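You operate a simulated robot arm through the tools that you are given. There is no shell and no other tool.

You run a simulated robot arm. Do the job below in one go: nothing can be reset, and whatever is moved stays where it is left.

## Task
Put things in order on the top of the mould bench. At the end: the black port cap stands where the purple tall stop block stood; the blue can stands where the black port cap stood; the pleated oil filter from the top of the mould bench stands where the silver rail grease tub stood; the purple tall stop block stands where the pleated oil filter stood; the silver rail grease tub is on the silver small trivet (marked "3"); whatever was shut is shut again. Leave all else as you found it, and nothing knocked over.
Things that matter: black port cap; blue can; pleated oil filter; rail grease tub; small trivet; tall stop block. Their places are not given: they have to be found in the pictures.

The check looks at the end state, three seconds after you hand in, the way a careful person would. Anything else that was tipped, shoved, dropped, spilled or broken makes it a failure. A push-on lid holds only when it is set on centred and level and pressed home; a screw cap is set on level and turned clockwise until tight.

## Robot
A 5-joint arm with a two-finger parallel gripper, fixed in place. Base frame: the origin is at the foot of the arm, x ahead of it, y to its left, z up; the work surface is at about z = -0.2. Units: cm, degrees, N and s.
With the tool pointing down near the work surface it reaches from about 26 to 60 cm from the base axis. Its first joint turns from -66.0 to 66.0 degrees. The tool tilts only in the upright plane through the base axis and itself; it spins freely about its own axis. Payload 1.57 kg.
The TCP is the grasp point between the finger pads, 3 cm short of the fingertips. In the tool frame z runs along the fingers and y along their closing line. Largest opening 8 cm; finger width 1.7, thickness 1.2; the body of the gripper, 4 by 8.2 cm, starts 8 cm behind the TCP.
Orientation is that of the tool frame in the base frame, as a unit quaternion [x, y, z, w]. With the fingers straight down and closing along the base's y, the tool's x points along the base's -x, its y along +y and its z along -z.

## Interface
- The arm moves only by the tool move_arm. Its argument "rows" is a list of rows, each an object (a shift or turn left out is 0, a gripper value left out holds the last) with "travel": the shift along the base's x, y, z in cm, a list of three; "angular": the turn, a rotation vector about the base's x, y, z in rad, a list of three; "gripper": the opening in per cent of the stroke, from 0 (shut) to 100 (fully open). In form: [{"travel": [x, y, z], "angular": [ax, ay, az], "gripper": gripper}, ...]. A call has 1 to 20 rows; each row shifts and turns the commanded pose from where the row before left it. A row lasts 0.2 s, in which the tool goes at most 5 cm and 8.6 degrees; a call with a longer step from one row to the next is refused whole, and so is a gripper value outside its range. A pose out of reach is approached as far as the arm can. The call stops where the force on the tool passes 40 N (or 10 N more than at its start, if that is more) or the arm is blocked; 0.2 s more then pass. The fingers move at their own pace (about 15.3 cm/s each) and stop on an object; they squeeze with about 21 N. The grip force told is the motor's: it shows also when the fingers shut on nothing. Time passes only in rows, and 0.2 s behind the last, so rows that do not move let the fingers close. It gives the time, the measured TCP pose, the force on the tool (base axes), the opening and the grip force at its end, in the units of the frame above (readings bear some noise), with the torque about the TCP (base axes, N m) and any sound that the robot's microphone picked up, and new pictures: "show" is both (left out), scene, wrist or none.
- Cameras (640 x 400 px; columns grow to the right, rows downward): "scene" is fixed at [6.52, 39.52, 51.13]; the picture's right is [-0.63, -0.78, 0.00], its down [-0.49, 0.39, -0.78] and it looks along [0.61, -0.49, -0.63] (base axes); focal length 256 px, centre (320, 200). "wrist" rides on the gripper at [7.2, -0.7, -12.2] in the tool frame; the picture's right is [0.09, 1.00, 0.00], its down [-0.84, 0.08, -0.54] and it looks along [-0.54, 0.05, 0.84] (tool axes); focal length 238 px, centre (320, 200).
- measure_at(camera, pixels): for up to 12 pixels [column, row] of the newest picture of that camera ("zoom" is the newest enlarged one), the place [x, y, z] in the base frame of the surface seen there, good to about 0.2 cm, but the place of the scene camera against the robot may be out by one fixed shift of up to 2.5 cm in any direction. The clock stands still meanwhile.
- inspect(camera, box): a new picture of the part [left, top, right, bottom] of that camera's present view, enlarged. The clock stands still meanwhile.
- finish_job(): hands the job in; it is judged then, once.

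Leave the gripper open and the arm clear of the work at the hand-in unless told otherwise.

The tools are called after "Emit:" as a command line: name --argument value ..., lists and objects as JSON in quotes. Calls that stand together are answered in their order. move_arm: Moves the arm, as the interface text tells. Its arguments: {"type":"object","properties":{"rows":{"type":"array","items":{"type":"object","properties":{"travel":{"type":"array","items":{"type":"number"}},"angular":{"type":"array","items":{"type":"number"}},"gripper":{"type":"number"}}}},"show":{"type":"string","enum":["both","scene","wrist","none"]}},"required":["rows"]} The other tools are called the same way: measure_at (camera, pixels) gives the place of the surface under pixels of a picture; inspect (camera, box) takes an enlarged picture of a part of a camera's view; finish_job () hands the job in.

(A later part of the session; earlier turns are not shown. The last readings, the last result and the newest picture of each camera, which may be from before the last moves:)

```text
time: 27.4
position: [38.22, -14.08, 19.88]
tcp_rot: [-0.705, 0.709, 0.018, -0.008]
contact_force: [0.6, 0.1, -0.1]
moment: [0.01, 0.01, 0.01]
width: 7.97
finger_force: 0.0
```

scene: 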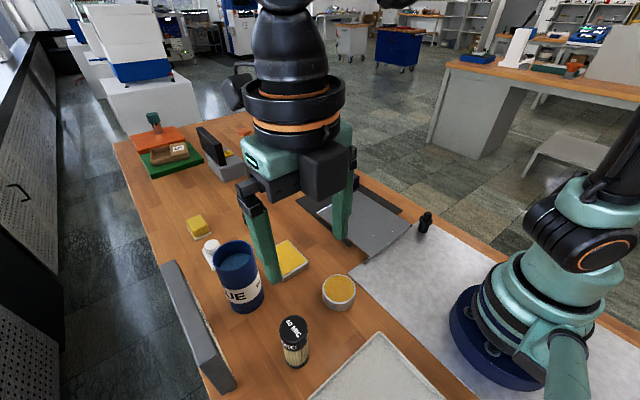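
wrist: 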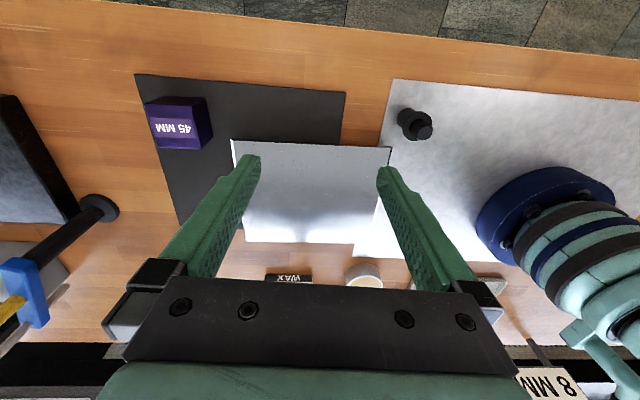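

Another sign reads "8 MM". Zooming on the plate's near side, the block, and the cap.

Emit:
inspect --camera "wrist" --box '[215, 115, 435, 265]'

Emit:
inspect --camera "wrist" --box '[130, 70, 250, 170]'

Emit:
inspect --camera "wrist" --box '[370, 80, 470, 170]'

Emit:
inspect --camera "wrist" --box '[480, 320, 640, 400]'

Emit:
measure_at --camera "wrist" --pixels '[[170, 128], [150, 148], [195, 148], [205, 140], [146, 104], [207, 98], [425, 130], [405, 112], [415, 110], [310, 146], [310, 141]]'

```text
2.67 times, centred on (325, 190) of wrist
```

zoom: 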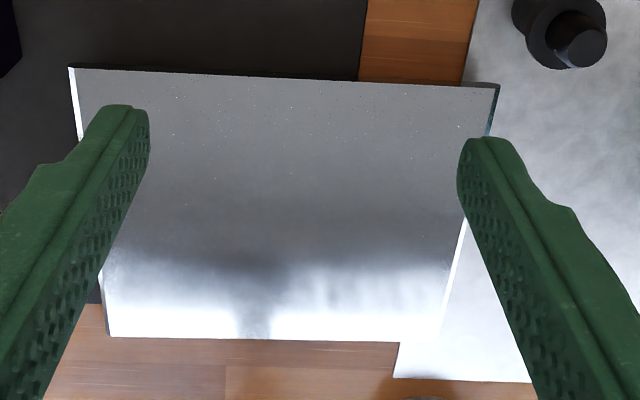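

```text
4.00 times, centred on (190, 120) of wrist
```

zoom: 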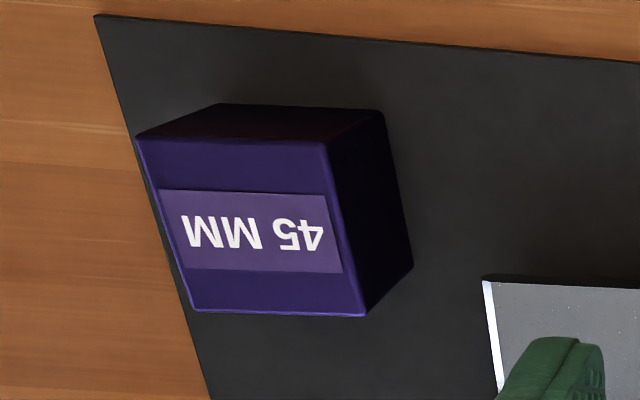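

```text
4.44 times, centred on (420, 125) of wrist
```

zoom: 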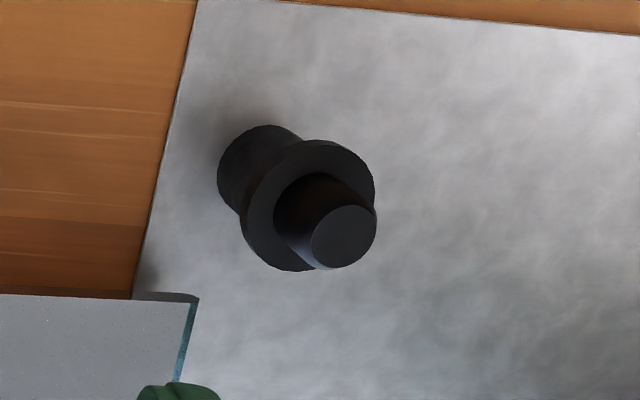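

```text
4.00 times, centred on (560, 360) of wrist
```

zoom: 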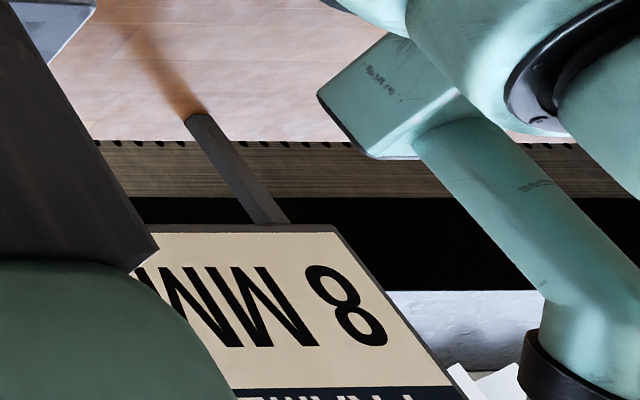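

```text
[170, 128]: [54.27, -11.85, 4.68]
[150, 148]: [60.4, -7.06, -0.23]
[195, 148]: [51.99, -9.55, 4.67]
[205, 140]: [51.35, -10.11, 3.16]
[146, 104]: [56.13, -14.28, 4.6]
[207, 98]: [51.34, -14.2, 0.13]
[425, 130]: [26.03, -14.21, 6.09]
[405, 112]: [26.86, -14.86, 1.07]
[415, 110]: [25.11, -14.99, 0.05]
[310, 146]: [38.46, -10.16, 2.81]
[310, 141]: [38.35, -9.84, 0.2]
```

No "3" on the plate's sides. I'll search the bench systematically with strong scene enlargements for any silver thing marked "3".

Emit:
inspect --camera "scene" --box '[240, 120, 340, 190]'

Emit:
inspect --camera "scene" --box '[180, 205, 260, 255]'

Emit:
inspect --camera "scene" --box '[110, 100, 190, 160]'

Emit:
inspect --camera "scene" --box '[150, 250, 250, 400]'

Emit:
inspect --camera "scene" --box '[400, 190, 640, 400]'

```text
5.71 times, centred on (290, 155) of scene
```

zoom: 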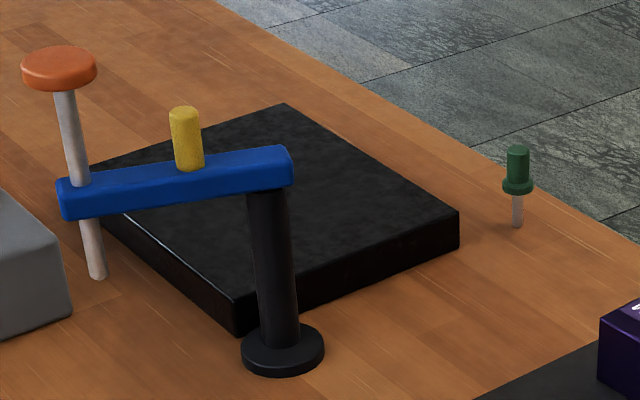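

```text
8.00 times, centred on (220, 230) of scene
```

zoom: 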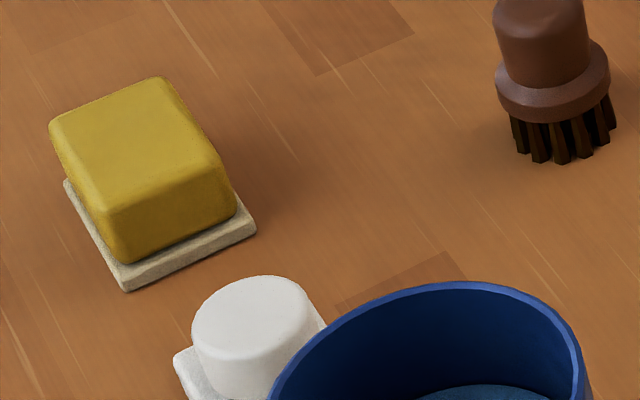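

```text
6.67 times, centred on (150, 130) of scene
```

zoom: 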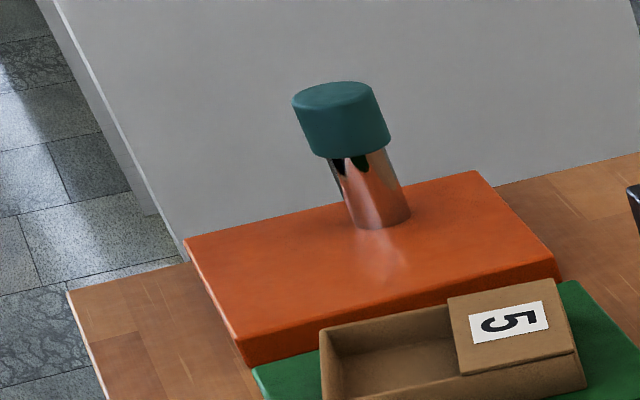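

```text
2.67 times, centred on (200, 325) of scene
```

zoom: 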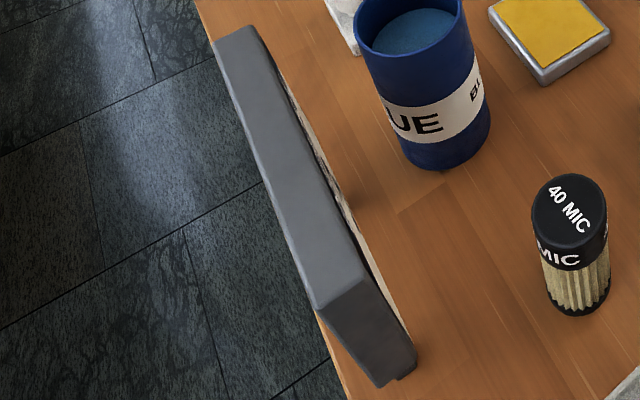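

```text
1.90 times, centred on (520, 295) of scene
```

zoom: 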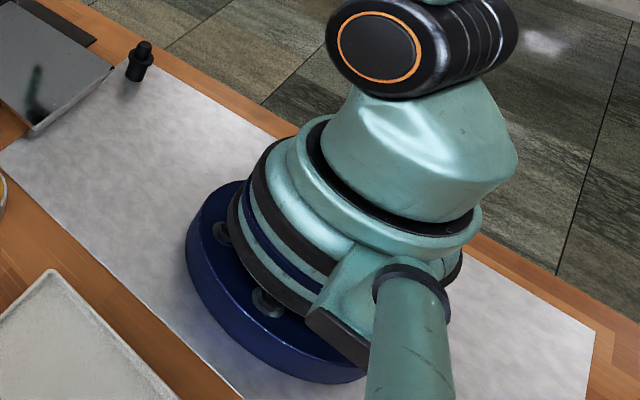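

Not found yet. In the current wrist view the round tub peeks out at (363,278); I'll zoom there and on the wax tin for markings.

Emit:
inspect --camera "wrist" --box '[250, 255, 430, 290]'

Emit:
inspect --camera "scene" --box '[315, 265, 365, 320]'

Emit:
inspect --camera "scene" --box '[265, 310, 325, 375]'

Emit:
inspect --camera "scene" --box '[205, 235, 275, 320]'

```text
3.56 times, centred on (340, 272) of wrist
```

zoom: 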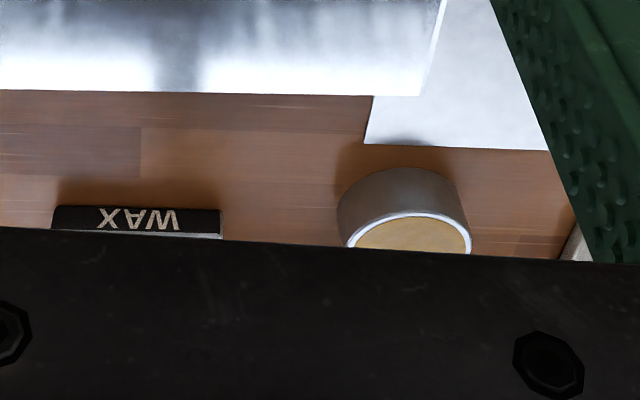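

```text
7.27 times, centred on (340, 292) of scene
```

zoom: 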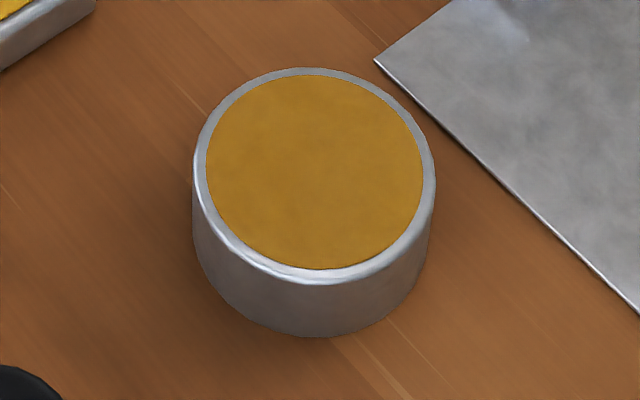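

```text
6.15 times, centred on (295, 342) of scene
```

zoom: 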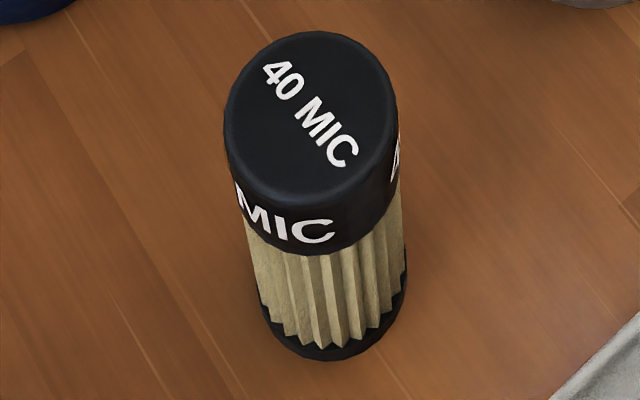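

```text
4.71 times, centred on (240, 278) of scene
```

zoom: 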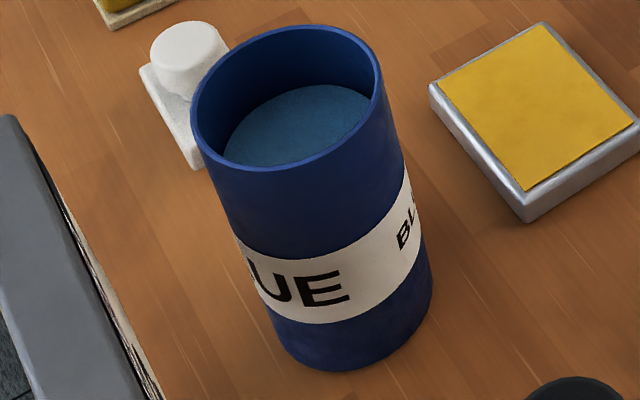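

Let me check whether the polished plate is really a solid slab or a cover held over something: zoom on its visible sides in the scene view and measure.

Emit:
inspect --camera "scene" --box '[310, 200, 430, 275]'

```text
5.33 times, centred on (370, 238) of scene
```

zoom: 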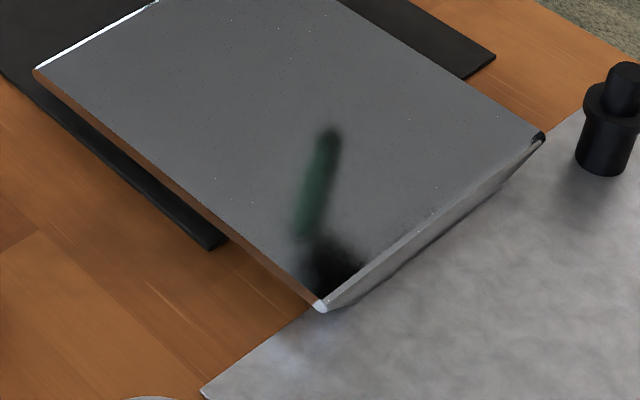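

Emit:
measure_at --camera "zoom" --pixels '[[430, 225], [440, 232], [400, 262], [470, 205], [340, 300], [450, 250], [150, 150], [160, 165], [120, 150], [250, 240], [260, 262], [200, 190]]'

```text
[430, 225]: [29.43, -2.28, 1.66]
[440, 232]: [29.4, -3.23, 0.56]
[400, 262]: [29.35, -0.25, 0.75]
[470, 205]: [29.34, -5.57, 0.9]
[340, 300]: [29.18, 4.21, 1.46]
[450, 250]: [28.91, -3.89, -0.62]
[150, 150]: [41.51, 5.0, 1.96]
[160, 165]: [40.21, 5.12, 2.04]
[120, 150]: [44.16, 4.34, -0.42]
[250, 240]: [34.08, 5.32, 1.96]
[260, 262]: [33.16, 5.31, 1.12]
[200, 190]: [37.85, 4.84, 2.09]
```

The plate is a solid block. I'll correct the slight residual tool tilt and go view the signs and the left edge of the bench from about (15,28,24), camera looking towards +y.

Emit:
move_arm --rows '[{"travel": [0, 0, 4], "angular": [-0.0142, -0.0367, 0]}, {"travel": [0, 0, 4]}, {"travel": [-2, 4, 0]}, {"travel": [-2, 4, 0]}, {"travel": [-2, 4, 0]}, {"travel": [-2, 4, 0]}, {"travel": [-2, 4, 0]}, {"travel": [-2, 4, 0]}, {"travel": [-2, 4, 0]}, {"travel": [-2, 4, 0]}, {"travel": [-2, 4, 0]}, {"travel": [-2, 4, 0]}, {"travel": [-2, 2, 0]}, {"travel": [0, 0, -3]}, {"travel": [0, 0, 0]}, {"travel": [0, 0, 0]}]' --show "wrist"

```text
time: 30.8
position: [16.4, 28.07, 24.85]
tcp_rot: [-0.705, 0.709, -0.002, -0.008]
contact_force: [0.0, 0.7, 0.8]
moment: [0.03, -0.01, -0.02]
width: 8.0
finger_force: 0.1
```

wrist: 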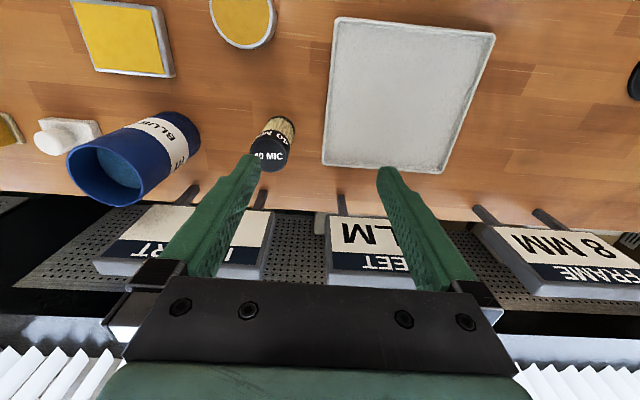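

Emit:
inspect --camera "wrist" --box '[310, 180, 640, 310]'

Emit:
inspect --camera "wrist" --box '[60, 90, 310, 290]'

Emit:
inspect --camera "wrist" --box '[310, 0, 520, 190]'

Emit:
inspect --camera "wrist" --box '[0, 80, 130, 180]'

```text
1.94 times, centred on (475, 245) of wrist
```

zoom: 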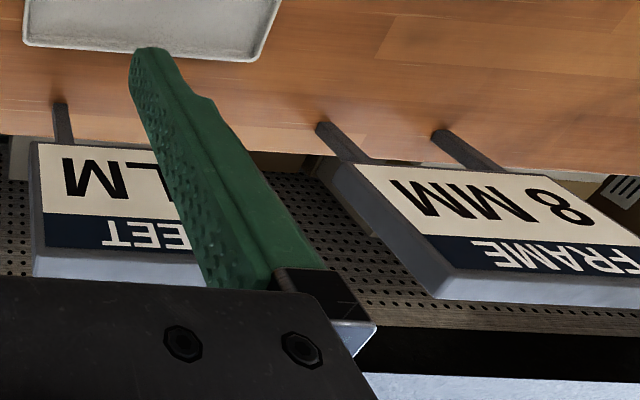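

```text
2.00 times, centred on (185, 190) of wrist
```

zoom: 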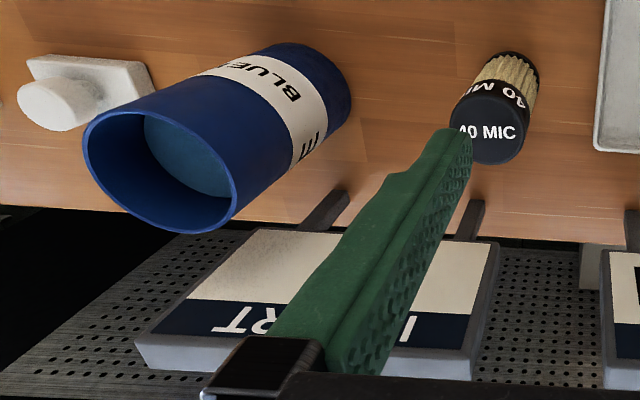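

```text
2.11 times, centred on (415, 95) of wrist
```

zoom: 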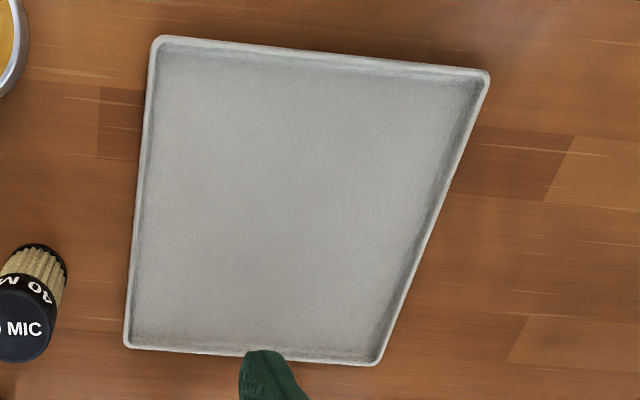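

```text
4.00 times, centred on (65, 130) of wrist
```

zoom: 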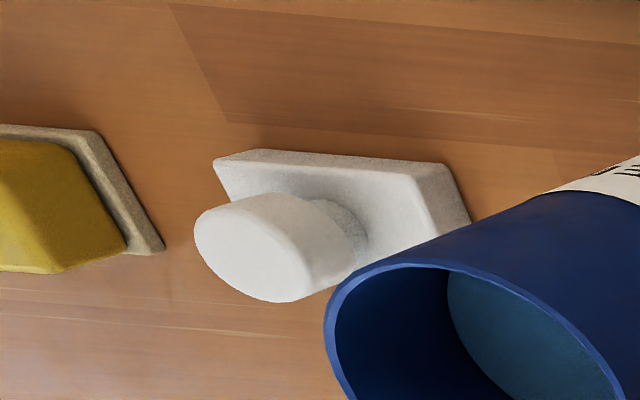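

The signs just read "INSERT 3", "…", "FRAME 8 MM" – bench cards. The tray is unmarked. I'll now view the polished plate's -y face from a lower angle from beyond the bench's right edge, in case the "3" is there.

Emit:
move_arm --rows '[{"travel": [0, 0, 4], "angular": [0.011, -0.011, 0]}, {"travel": [2, -4, 0]}, {"travel": [2, -4, 0]}, {"travel": [2, -4, 0]}, {"travel": [2, -4, 0]}, {"travel": [2, -4, 0]}, {"travel": [2, -4, 0]}, {"travel": [2, -4, 0]}, {"travel": [2, -4, 0]}, {"travel": [2, -4, 0]}, {"travel": [2, -4, 0]}, {"travel": [2, -4, 0]}, {"travel": [0, -4, -3]}, {"travel": [0, -3, -4]}, {"travel": [0, 0, -4]}, {"travel": [0, 0, -4]}, {"travel": [0, 0, 0]}]' --show "wrist"

```text
time: 34.4
position: [38.24, -23.01, 13.79]
tcp_rot: [-0.705, 0.709, -0.004, 0.002]
contact_force: [0.9, 0.1, 0.4]
moment: [-0.02, 0.0, -0.02]
width: 7.98
finger_force: 0.0
```

wrist: 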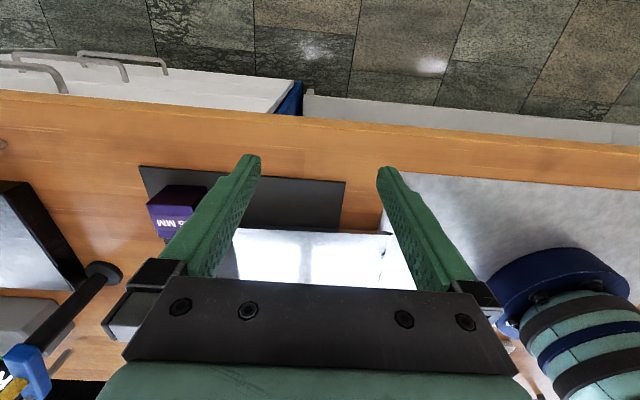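

There's something below the bench's right edge: a white panel with handles and something blue at (295,95). Zooming in.

Emit:
inspect --camera "wrist" --box '[0, 30, 320, 180]'

Emit:
inspect --camera "wrist" --box '[270, 60, 640, 200]'

Emit:
inspect --camera "wrist" --box '[210, 200, 420, 290]'

Emit:
measure_at --camera "wrist" --pixels '[[120, 85], [105, 60], [50, 70], [290, 100], [450, 115], [20, 80], [600, 130], [310, 95], [300, 120]]'

```text
2.00 times, centred on (160, 105) of wrist
```

zoom: 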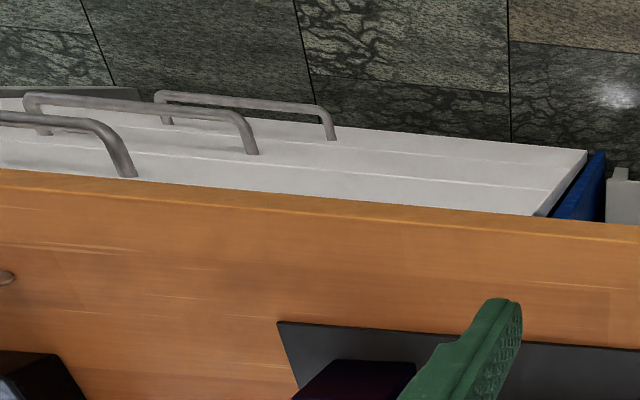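

```text
1.73 times, centred on (455, 130) of wrist
```

zoom: 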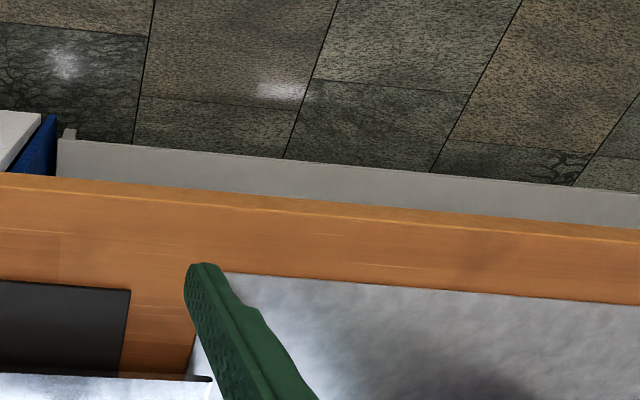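

```text
3.05 times, centred on (315, 245) of wrist
```

zoom: 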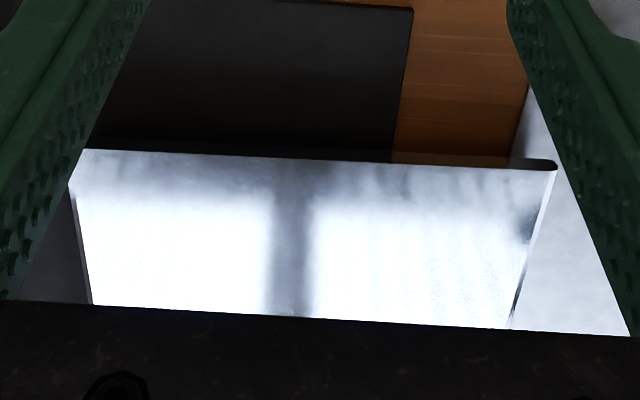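

```text
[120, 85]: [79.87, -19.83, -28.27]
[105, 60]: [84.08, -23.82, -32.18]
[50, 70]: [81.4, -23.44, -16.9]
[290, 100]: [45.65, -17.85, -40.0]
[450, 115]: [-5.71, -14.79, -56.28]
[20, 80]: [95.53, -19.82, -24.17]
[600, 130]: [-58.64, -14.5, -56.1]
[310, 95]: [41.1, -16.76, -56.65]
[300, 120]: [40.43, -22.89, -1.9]
```

Only cabinet drawers far out of reach. Now the plate's +x face: I'll spin to look towards -x from about (57,-3,17).

Emit:
move_arm --rows '[{"travel": [0, 0, 4]}, {"travel": [0, 0, 4]}, {"travel": [0, 0, 4], "angular": [0, 0, 0.1428]}, {"travel": [2, 2, 2], "angular": [0, 0, 0.1428]}, {"travel": [2, 2, 0], "angular": [0, 0, 0.1428]}, {"travel": [2, 2, 0], "angular": [0, 0, 0.1428]}, {"travel": [2, 2, 0], "angular": [0, 0, 0.1428]}, {"travel": [2, 2, 0], "angular": [0, 0, 0.1428]}, {"travel": [2, 2, 0], "angular": [0, 0, 0.1428]}, {"travel": [2, 2, 0], "angular": [0, 0, 0.1428]}, {"travel": [2, 2, 0], "angular": [0, 0, 0.1428]}, {"travel": [2, 2, 0], "angular": [0, 0, 0.1428]}, {"travel": [0.5, 2, -2], "angular": [0, 0, 0.1428]}, {"travel": [0, 0, -4]}, {"travel": [0, 0, -4]}, {"travel": [0, 0, 0]}]'

```text
time: 37.8
position: [56.22, 3.5, 17.78]
tcp_rot: [0.999, -0.036, 0.003, 0.0]
contact_force: [-0.5, 0.2, -0.7]
moment: [0.02, 0.03, 0.0]
width: 7.99
finger_force: 0.0
out of reach, approached as far as the arm can: row 12, 13, 14
```

scene: 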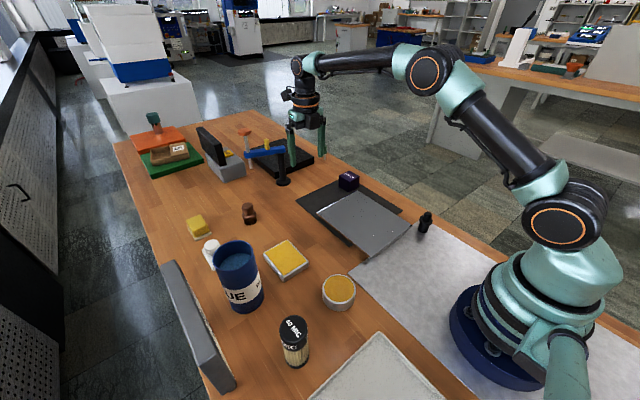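
wrist: 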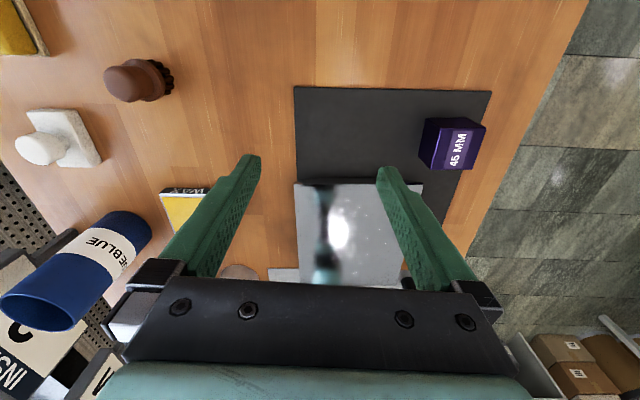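

Emit:
inspect --camera "wrist" --box '[280, 80, 500, 285]'

Emit:
inspect --camera "wrist" --box '[0, 0, 240, 180]'

Emit:
measure_at --camera "wrist" --pixels '[[427, 120], [486, 122], [473, 168], [432, 168], [452, 146], [420, 165], [345, 182], [345, 186], [60, 130], [140, 80], [45, 150]]'

```text
1.95 times, centred on (390, 182) of wrist
```

zoom: 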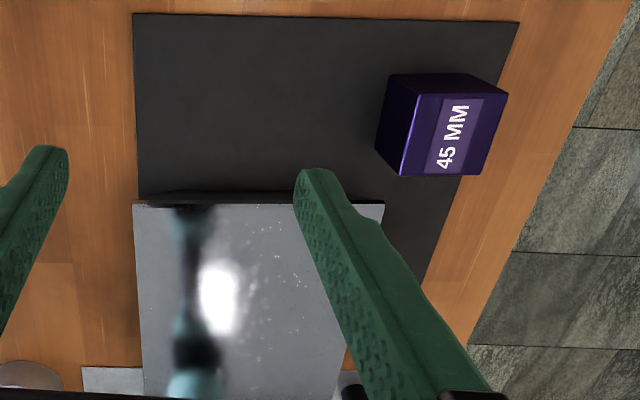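

```text
2.22 times, centred on (120, 90) of wrist
```

zoom: 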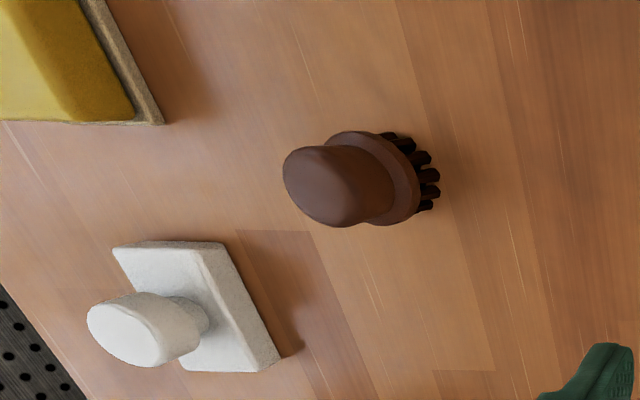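

```text
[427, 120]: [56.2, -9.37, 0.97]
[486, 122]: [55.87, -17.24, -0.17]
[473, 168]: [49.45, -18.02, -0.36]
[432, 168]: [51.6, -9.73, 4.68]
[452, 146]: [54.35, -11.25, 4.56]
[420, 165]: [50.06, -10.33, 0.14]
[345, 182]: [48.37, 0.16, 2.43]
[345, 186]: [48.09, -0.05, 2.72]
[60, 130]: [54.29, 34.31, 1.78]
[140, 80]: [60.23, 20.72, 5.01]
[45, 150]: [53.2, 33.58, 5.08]
```

There's an odd dark band along the plate's +x face; zooming hard.

Emit:
inspect --camera "wrist" --box '[285, 165, 385, 205]'

Emit:
inspect --camera "wrist" --box '[415, 110, 495, 180]'

```text
6.40 times, centred on (335, 185) of wrist
```

zoom: 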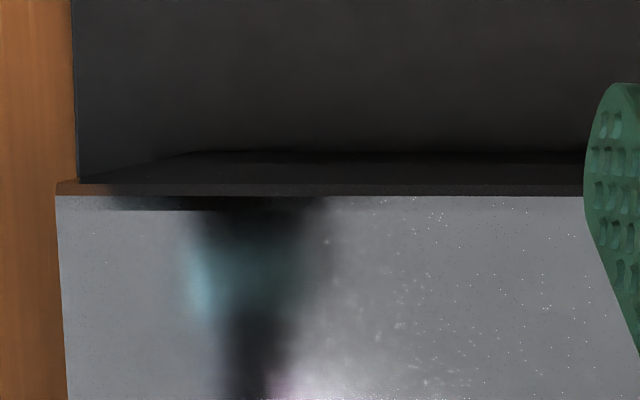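

```text
5.71 times, centred on (455, 145) of wrist
```

zoom: 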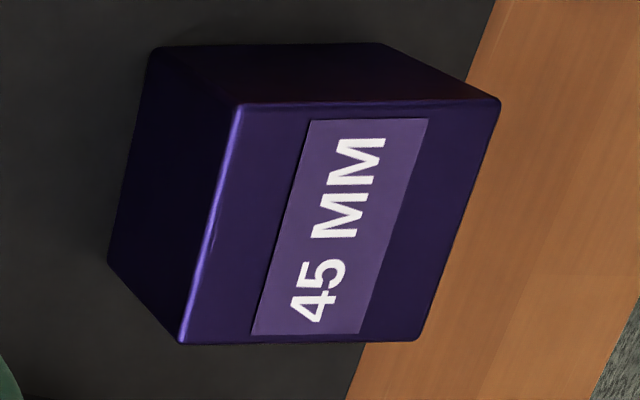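

Still no trivet. I'll measure what stands to the left of the bench (the dark perforated panel with a handle at (18,192)) and other surroundings, to see whether anything shut is within reach.

Emit:
measure_at --camera "scene" --pixels '[[18, 192], [50, 200], [60, 330], [100, 300], [150, 120], [30, 110], [545, 155], [480, 130], [470, 62], [600, 270], [620, 330], [160, 60]]'

Emit:
inspect --camera "scene" --box '[0, 100, 120, 400]'

Emit:
inspect --camera "scene" --box '[430, 20, 640, 190]'

Emit:
inspect --camera "scene" --box '[60, 0, 260, 130]'

```text
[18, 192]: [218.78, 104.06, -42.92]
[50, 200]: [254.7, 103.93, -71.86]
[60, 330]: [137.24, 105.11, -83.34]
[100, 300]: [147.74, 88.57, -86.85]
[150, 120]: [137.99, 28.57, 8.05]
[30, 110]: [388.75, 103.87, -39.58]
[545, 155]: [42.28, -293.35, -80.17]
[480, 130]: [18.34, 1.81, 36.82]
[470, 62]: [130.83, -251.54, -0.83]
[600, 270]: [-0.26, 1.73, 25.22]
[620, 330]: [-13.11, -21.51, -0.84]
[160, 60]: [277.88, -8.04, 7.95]
```

```text
1.33 times, centred on (60, 250) of scene
```

zoom: 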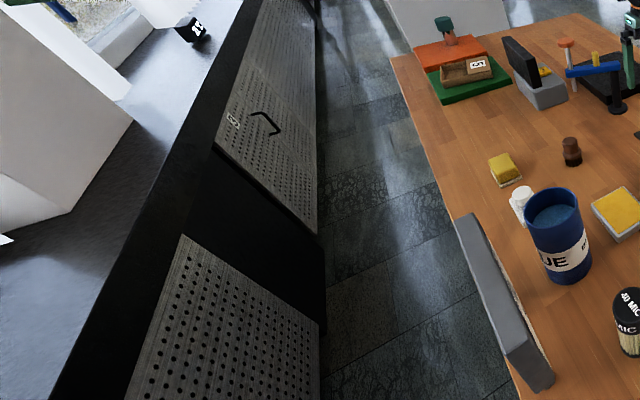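

```text
2.35 times, centred on (535, 105) of scene
```

zoom: 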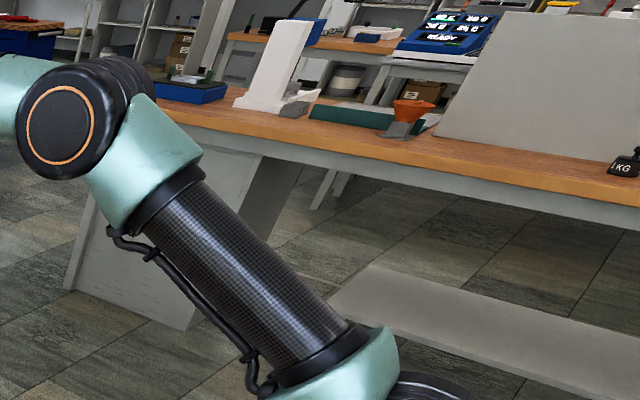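

```text
3.08 times, centred on (160, 65) of scene
```

zoom: 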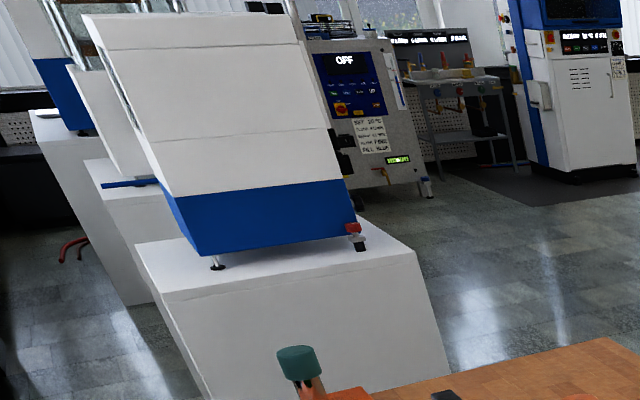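

The dark band on the plate's +x face tapers oddly; I'll zoom again and measure points along it to learn whether it is a face, a shadow, or a gap under the plate.

Emit:
inspect --camera "wrist" --box '[285, 165, 385, 205]'

Emit:
measure_at --camera "zoom" --pixels '[[66, 188], [100, 189], [100, 178], [250, 190], [250, 178], [250, 165], [250, 145], [450, 190], [450, 175], [450, 160], [450, 145], [150, 172]]'

```text
6.40 times, centred on (335, 185) of wrist
```

zoom: 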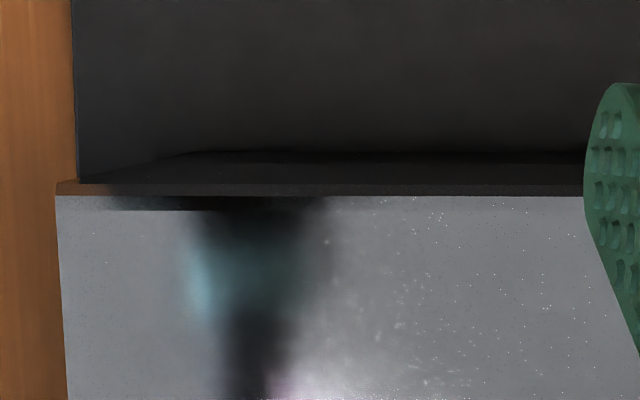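

```text
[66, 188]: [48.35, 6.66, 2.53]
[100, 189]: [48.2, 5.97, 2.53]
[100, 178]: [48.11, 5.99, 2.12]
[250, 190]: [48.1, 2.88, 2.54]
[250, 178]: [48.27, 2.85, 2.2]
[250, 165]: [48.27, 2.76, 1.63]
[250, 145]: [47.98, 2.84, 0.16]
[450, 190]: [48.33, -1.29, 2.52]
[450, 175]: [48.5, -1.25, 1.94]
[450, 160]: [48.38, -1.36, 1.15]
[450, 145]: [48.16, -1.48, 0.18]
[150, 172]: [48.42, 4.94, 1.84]
```

The face is a solid mirror side, so just reflections. I'll raise the arm for a wide overview looking back towards the base, to scan the entire reachable bench again.

Emit:
move_arm --rows '[{"travel": [-1, 0.5, 4]}, {"travel": [-1, 0.5, 4]}, {"travel": [-1, 0.5, 4]}, {"travel": [-1, 0.5, 4]}, {"travel": [-1, 0.5, 4]}, {"travel": [-1, 0.5, 4]}, {"travel": [0, 0.5, 4]}, {"travel": [0, 0, 0]}]' --show "wrist"

```text
time: 39.6
position: [48.12, 6.2, 42.38]
tcp_rot: [0.999, -0.032, 0.002, 0.0]
contact_force: [0.3, 1.2, 1.2]
moment: [0.0, -0.03, 0.01]
width: 8.0
finger_force: 0.1
out of reach, approached as far as the arm can: row 6, 7
```

wrist: 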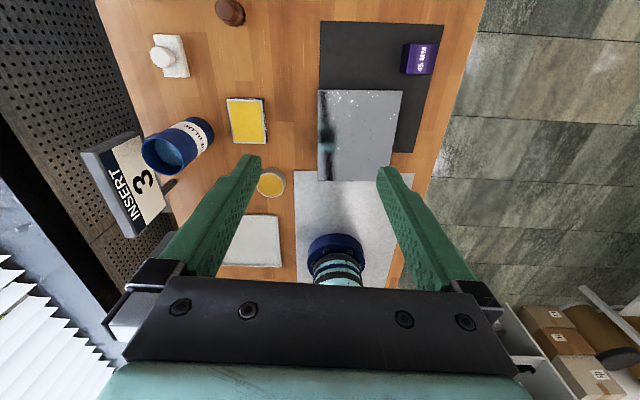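

No additional object. I'll zoom in this view on the tray, wax tin and others, and measure the tray's corners.

Emit:
inspect --camera "wrist" --box '[200, 80, 320, 280]'

Emit:
inspect --camera "wrist" --box '[290, 10, 470, 190]'

Emit:
measure_at --camera "wrist" --pixels '[[222, 218], [278, 216], [281, 265], [226, 265], [250, 240], [318, 92], [402, 92], [318, 178], [390, 180], [442, 24], [320, 22]]'

```text
2.00 times, centred on (260, 180) of wrist
```

zoom: 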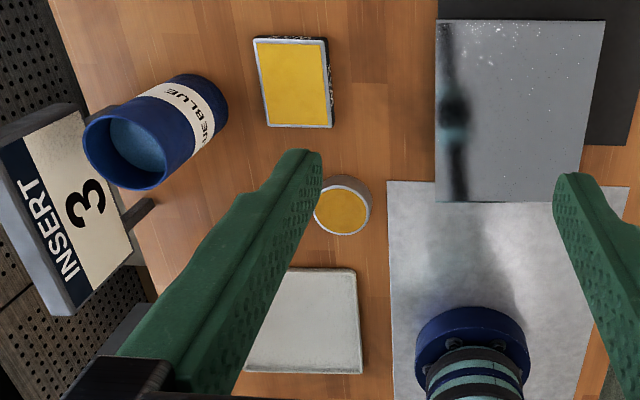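

```text
2.22 times, centred on (380, 100) of wrist
```

zoom: 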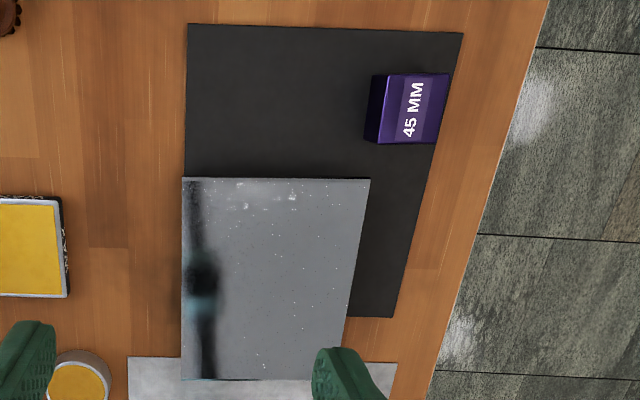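

```text
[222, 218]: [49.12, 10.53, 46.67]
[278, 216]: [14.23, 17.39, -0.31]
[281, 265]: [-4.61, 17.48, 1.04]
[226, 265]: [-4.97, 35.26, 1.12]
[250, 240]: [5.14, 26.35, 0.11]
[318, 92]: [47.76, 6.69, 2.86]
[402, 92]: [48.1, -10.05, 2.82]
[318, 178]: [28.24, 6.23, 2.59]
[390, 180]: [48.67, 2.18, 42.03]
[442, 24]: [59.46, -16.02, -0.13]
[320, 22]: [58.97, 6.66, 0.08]
```

The plate's -x face showed a two-tone light strip; I'll zoom on it at maximum from the scene camera, looking for a label.

Emit:
inspect --camera "scene" --box '[365, 222, 415, 262]'

Emit:
inspect --camera "scene" --box '[300, 200, 370, 260]'

Emit:
inspect --camera "scene" --box '[260, 235, 320, 290]'

Emit:
inspect --camera "scene" --box '[300, 340, 460, 400]'

```text
10.00 times, centred on (390, 242) of scene
```

zoom: 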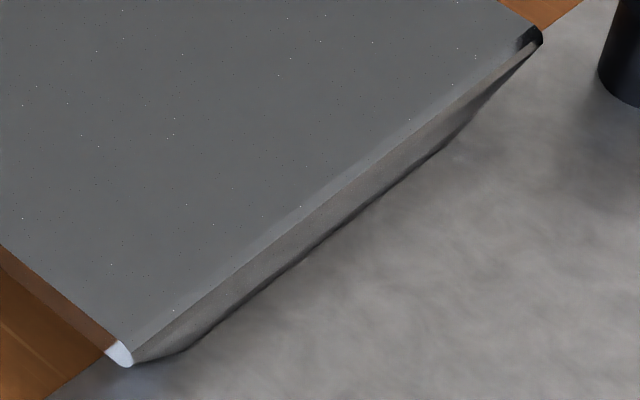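

```text
6.67 times, centred on (335, 230) of scene
```

zoom: 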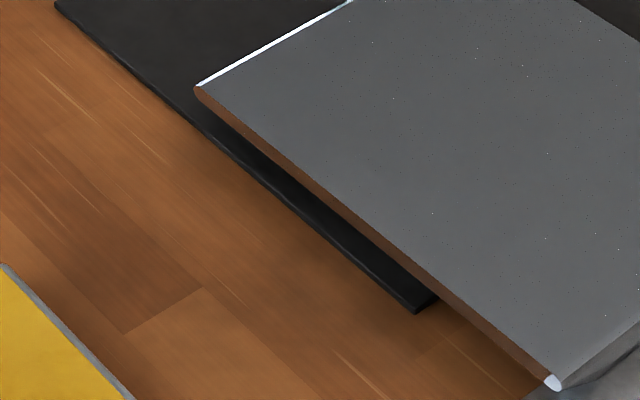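

```text
7.27 times, centred on (290, 262) of scene
```

zoom: 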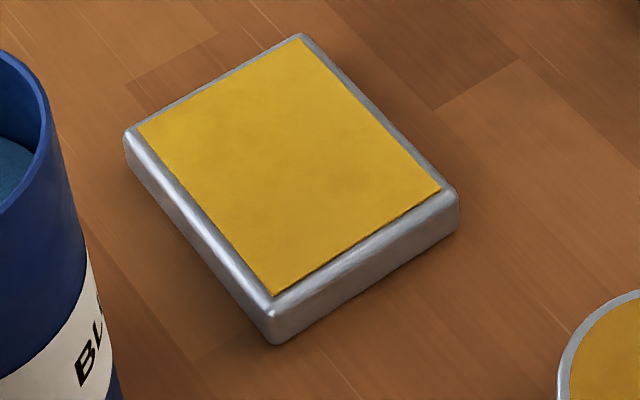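

```text
4.00 times, centred on (380, 370) of scene
```

zoom: 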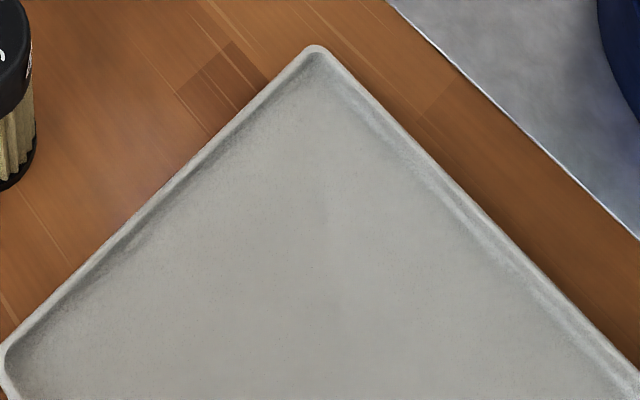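

I'll take a closer look at the slab's top and near faces from lower down, around (42,-2,15), keeping the fingers well above it.

Emit:
move_arm --rows '[{"travel": [-1, -1.5, -4], "angular": [0, 0, 0.066]}, {"travel": [-1, -1.5, -4]}, {"travel": [-1, -1.5, -4]}, {"travel": [-1, -1.5, -4]}, {"travel": [-1, -1.5, -4]}, {"travel": [-1, 0, -4]}, {"travel": [0, 0, -3.5]}, {"travel": [0, 0, 0]}]' --show "wrist"

```text
time: 41.4
position: [41.58, 5.57, 14.64]
tcp_rot: [1.0, 0.0, 0.003, 0.0]
contact_force: [-0.5, 0.7, 0.1]
moment: [0.02, 0.0, 0.0]
width: 8.01
finger_force: 0.0
out of reach, approached as far as the arm can: row 1, 2, 3, 4, 5
```

wrist: 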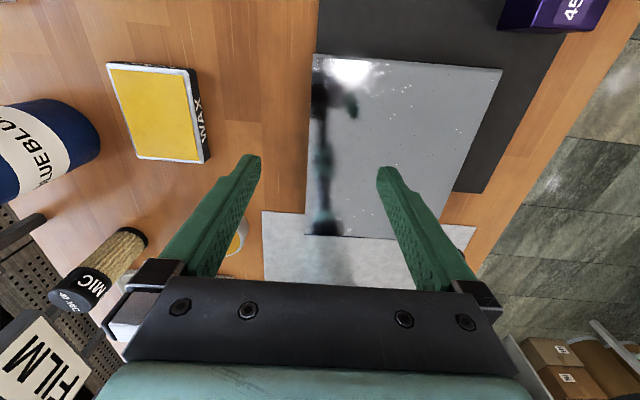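

The slab's top has no mark. One more thorough look at the far end: I'll spin back to the forward view and tilt from (44,16,30) so I can zoom around the DRO and slabs there.

Emit:
move_arm --rows '[{"travel": [0, 0.5, 1], "angular": [0, 0, -0.1496]}, {"travel": [0, 0.5, 1], "angular": [0, 0, -0.1496]}, {"travel": [0, 0.5, 1], "angular": [0, 0, -0.1496]}, {"travel": [0, 0.5, 1], "angular": [0, 0, -0.1496]}, {"travel": [0, 0.5, 1], "angular": [0, 0, -0.1496]}, {"travel": [0, 0.5, 1], "angular": [0, 0, -0.1496]}, {"travel": [0, 0.5, 1], "angular": [0, 0, -0.1496]}, {"travel": [0, 0.5, 1], "angular": [0, 0, -0.1496]}, {"travel": [0, 0.5, 1], "angular": [0, 0, -0.1496]}, {"travel": [0, 0.5, 1], "angular": [0, 0, -0.1496]}, {"travel": [0, 0.5, 1], "angular": [0, 0, -0.1496]}, {"travel": [0, 0.5, 1], "angular": [0, 0, -0.1496]}, {"travel": [0, 0.5, 1], "angular": [0, 0, -0.1496]}, {"travel": [0, 0.5, 1], "angular": [0, 0, -0.1496]}, {"travel": [0, 0.5, 1], "angular": [0, 0, -0.1496]}, {"travel": [0, 0.5, 0], "angular": [0, 0, -0.1496]}, {"travel": [0, 0.5, 0], "angular": [0, 0, -0.1496]}, {"travel": [0, 0.5, 0], "angular": [0, 0, -0.1496]}, {"travel": [0, 0.5, 0], "angular": [0, 0, -0.1496]}, {"travel": [0, 0.5, 0], "angular": [0, 0, -0.1496]}]' --show "none"

Emit:
move_arm --rows '[{"travel": [0, 0, 0], "angular": [0, 0, -0.1496]}, {"travel": [0, 0, 0], "angular": [0.04, -0.12, 0]}, {"travel": [0, 0, 0], "angular": [0.04, -0.12, 0]}, {"travel": [0, 0, 0], "angular": [0.04, -0.12, 0]}, {"travel": [0, 0, 0], "angular": [0.04, -0.12, 0]}, {"travel": [0, 0, 0]}]' --show "wrist"

```text
time: 45.6
position: [41.43, 15.63, 29.92]
tcp_rot: [-0.075, 0.997, -0.001, -0.003]
contact_force: [-0.8, 0.0, 0.4]
moment: [-0.01, -0.03, 0.0]
width: 8.02
finger_force: 0.0
```

```text
time: 47.0
position: [41.43, 15.49, 29.85]
tcp_rot: [-0.004, 0.969, 0.087, 0.233]
contact_force: [0.0, 0.8, -0.5]
moment: [-0.04, 0.01, 0.0]
width: 8.0
finger_force: 0.2
```

wrist: 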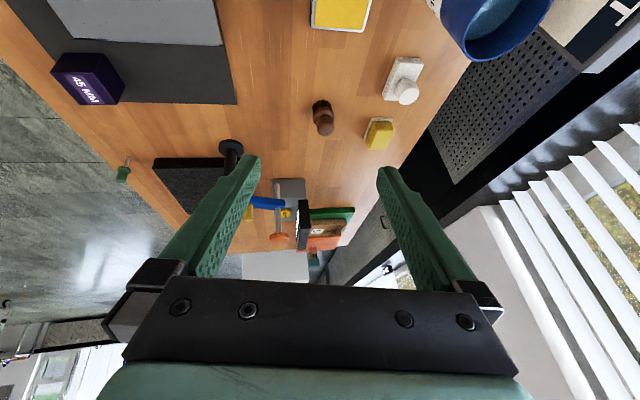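

Emit:
inspect --camera "wrist" --box '[235, 165, 375, 280]'

Emit:
inspect --camera "wrist" --box '[260, 60, 440, 180]'

Emit:
inspect --camera "wrist" --box '[30, 0, 250, 200]'

```text
3.48 times, centred on (305, 222) of wrist
```

zoom: 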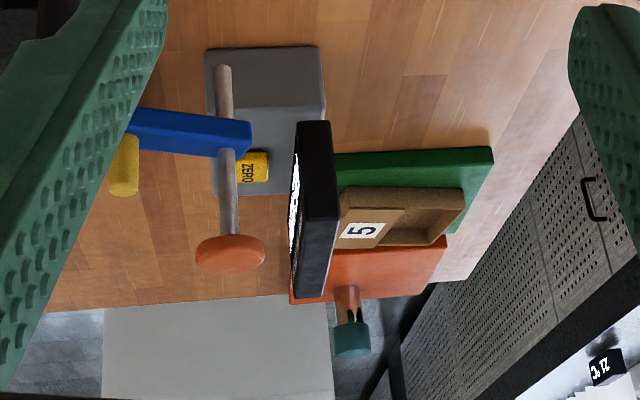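

```text
3.33 times, centred on (350, 120) of wrist
```

zoom: 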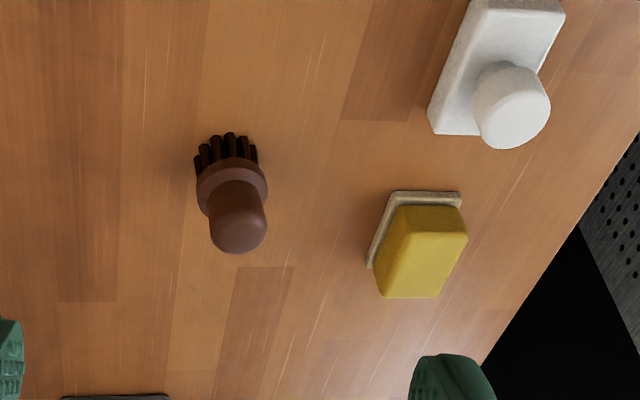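

```text
2.00 times, centred on (140, 100) of wrist
```

zoom: 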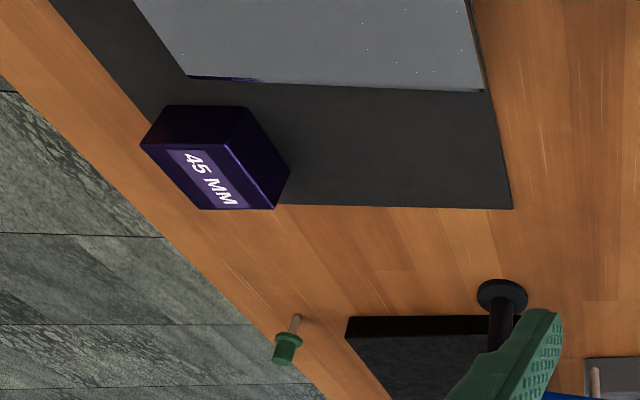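

Nothing new there. I'll verify the slab's +y face in the scene view by measuring points just under its brown rim (is it a face, or a gap underneath?).

Emit:
inspect --camera "scene" --box '[310, 195, 370, 245]'

```text
8.00 times, centred on (340, 220) of scene
```

zoom: 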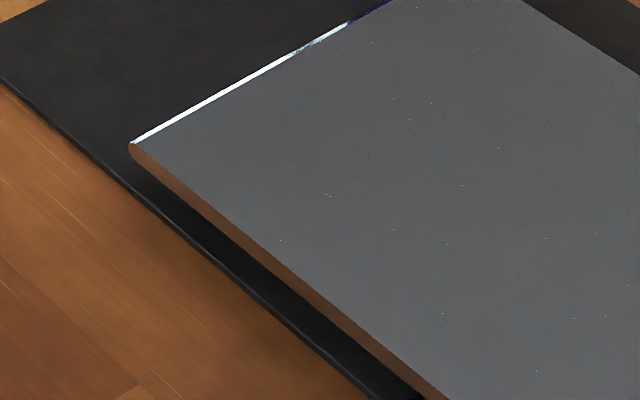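

Emit:
measure_at --camera "zoom" --pixels '[[250, 220], [245, 227], [240, 235], [232, 245], [222, 250], [215, 258], [300, 262], [290, 275], [280, 290], [160, 180], [150, 190], [135, 160]]'

```text
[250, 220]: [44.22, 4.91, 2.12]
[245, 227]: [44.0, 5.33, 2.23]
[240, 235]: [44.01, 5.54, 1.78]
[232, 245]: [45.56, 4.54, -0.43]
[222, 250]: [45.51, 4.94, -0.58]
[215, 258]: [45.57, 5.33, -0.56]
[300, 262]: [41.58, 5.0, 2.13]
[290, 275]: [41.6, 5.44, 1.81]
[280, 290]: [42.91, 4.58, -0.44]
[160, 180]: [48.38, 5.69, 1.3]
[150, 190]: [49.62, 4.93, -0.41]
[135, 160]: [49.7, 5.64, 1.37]
```

Here the rim is only ~0.8 cm thick at the +y side and the mat is seen 1 cm underneath it – so the plate is raised, standing on something: it's like a low stand, a trivet. I'll untilt and go to look at its -x end from (27,-2,13).

Emit:
move_arm --rows '[{"travel": [0, 0, 0], "angular": [-0.04, 0.12, 0]}, {"travel": [0, 0, 0], "angular": [-0.04, 0.12, 0]}, {"travel": [0, 0, 0], "angular": [-0.04, 0.12, 0]}, {"travel": [0, 0, 0], "angular": [-0.04, 0.12, 0]}, {"travel": [-2.4, -2.9, 0]}, {"travel": [-2.4, -2.9, 0]}, {"travel": [-2.4, -2.9, 0]}, {"travel": [-2.4, -2.9, 0]}, {"travel": [-2.4, -2.9, 0]}, {"travel": [-2.4, -2.9, 0]}, {"travel": [0, 0, -4]}, {"travel": [0, 0, -4]}, {"travel": [0, 0, -4]}, {"travel": [0, 0, -4]}, {"travel": [0, 0, 0]}]' --show "wrist"

```text
time: 50.2
position: [26.76, -1.61, 13.8]
tcp_rot: [-0.002, 1.0, 0.0, -0.002]
contact_force: [0.3, -0.8, -0.1]
moment: [0.0, 0.0, 0.0]
width: 8.01
finger_force: 0.0
```

wrist: 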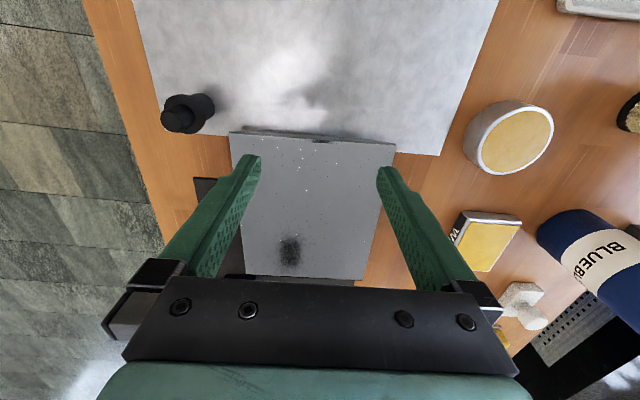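

Emit:
inspect --camera "wrist" --box '[220, 115, 410, 165]'

Emit:
inspect --camera "wrist" --box '[440, 80, 580, 290]'

Emit:
inspect --camera "wrist" --box '[140, 70, 260, 160]'

```text
3.37 times, centred on (315, 140) of wrist
```

zoom: 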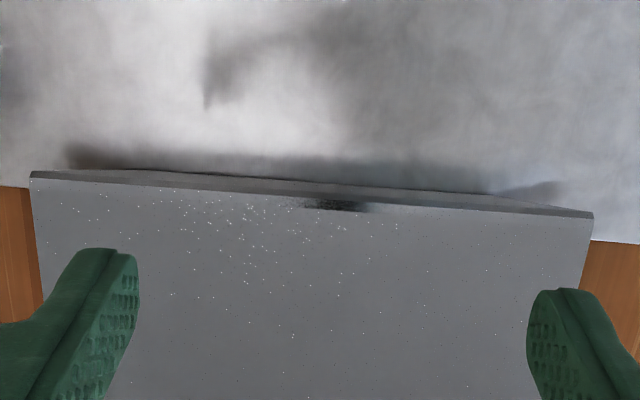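

```text
1.90 times, centred on (510, 185) of wrist
```

zoom: 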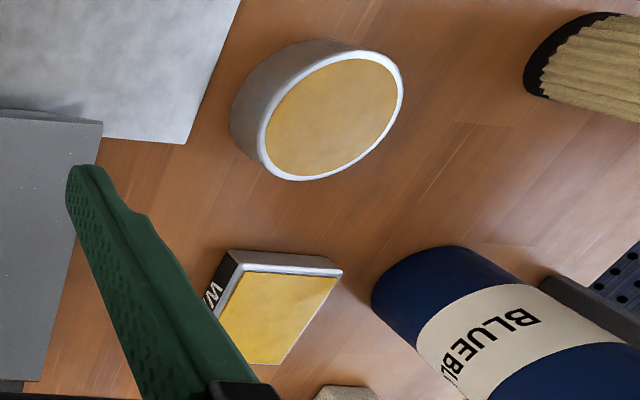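

```text
4.44 times, centred on (200, 115) of wrist
```

zoom: 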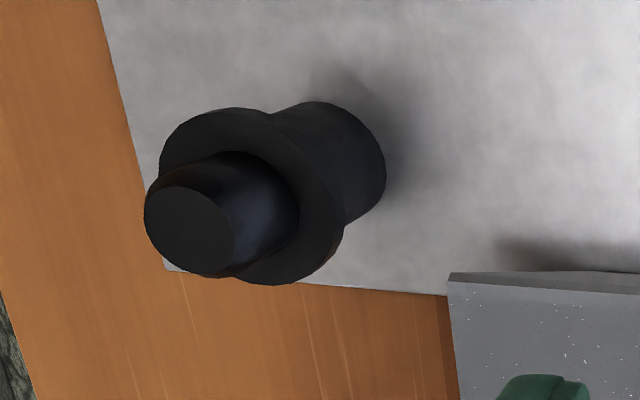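

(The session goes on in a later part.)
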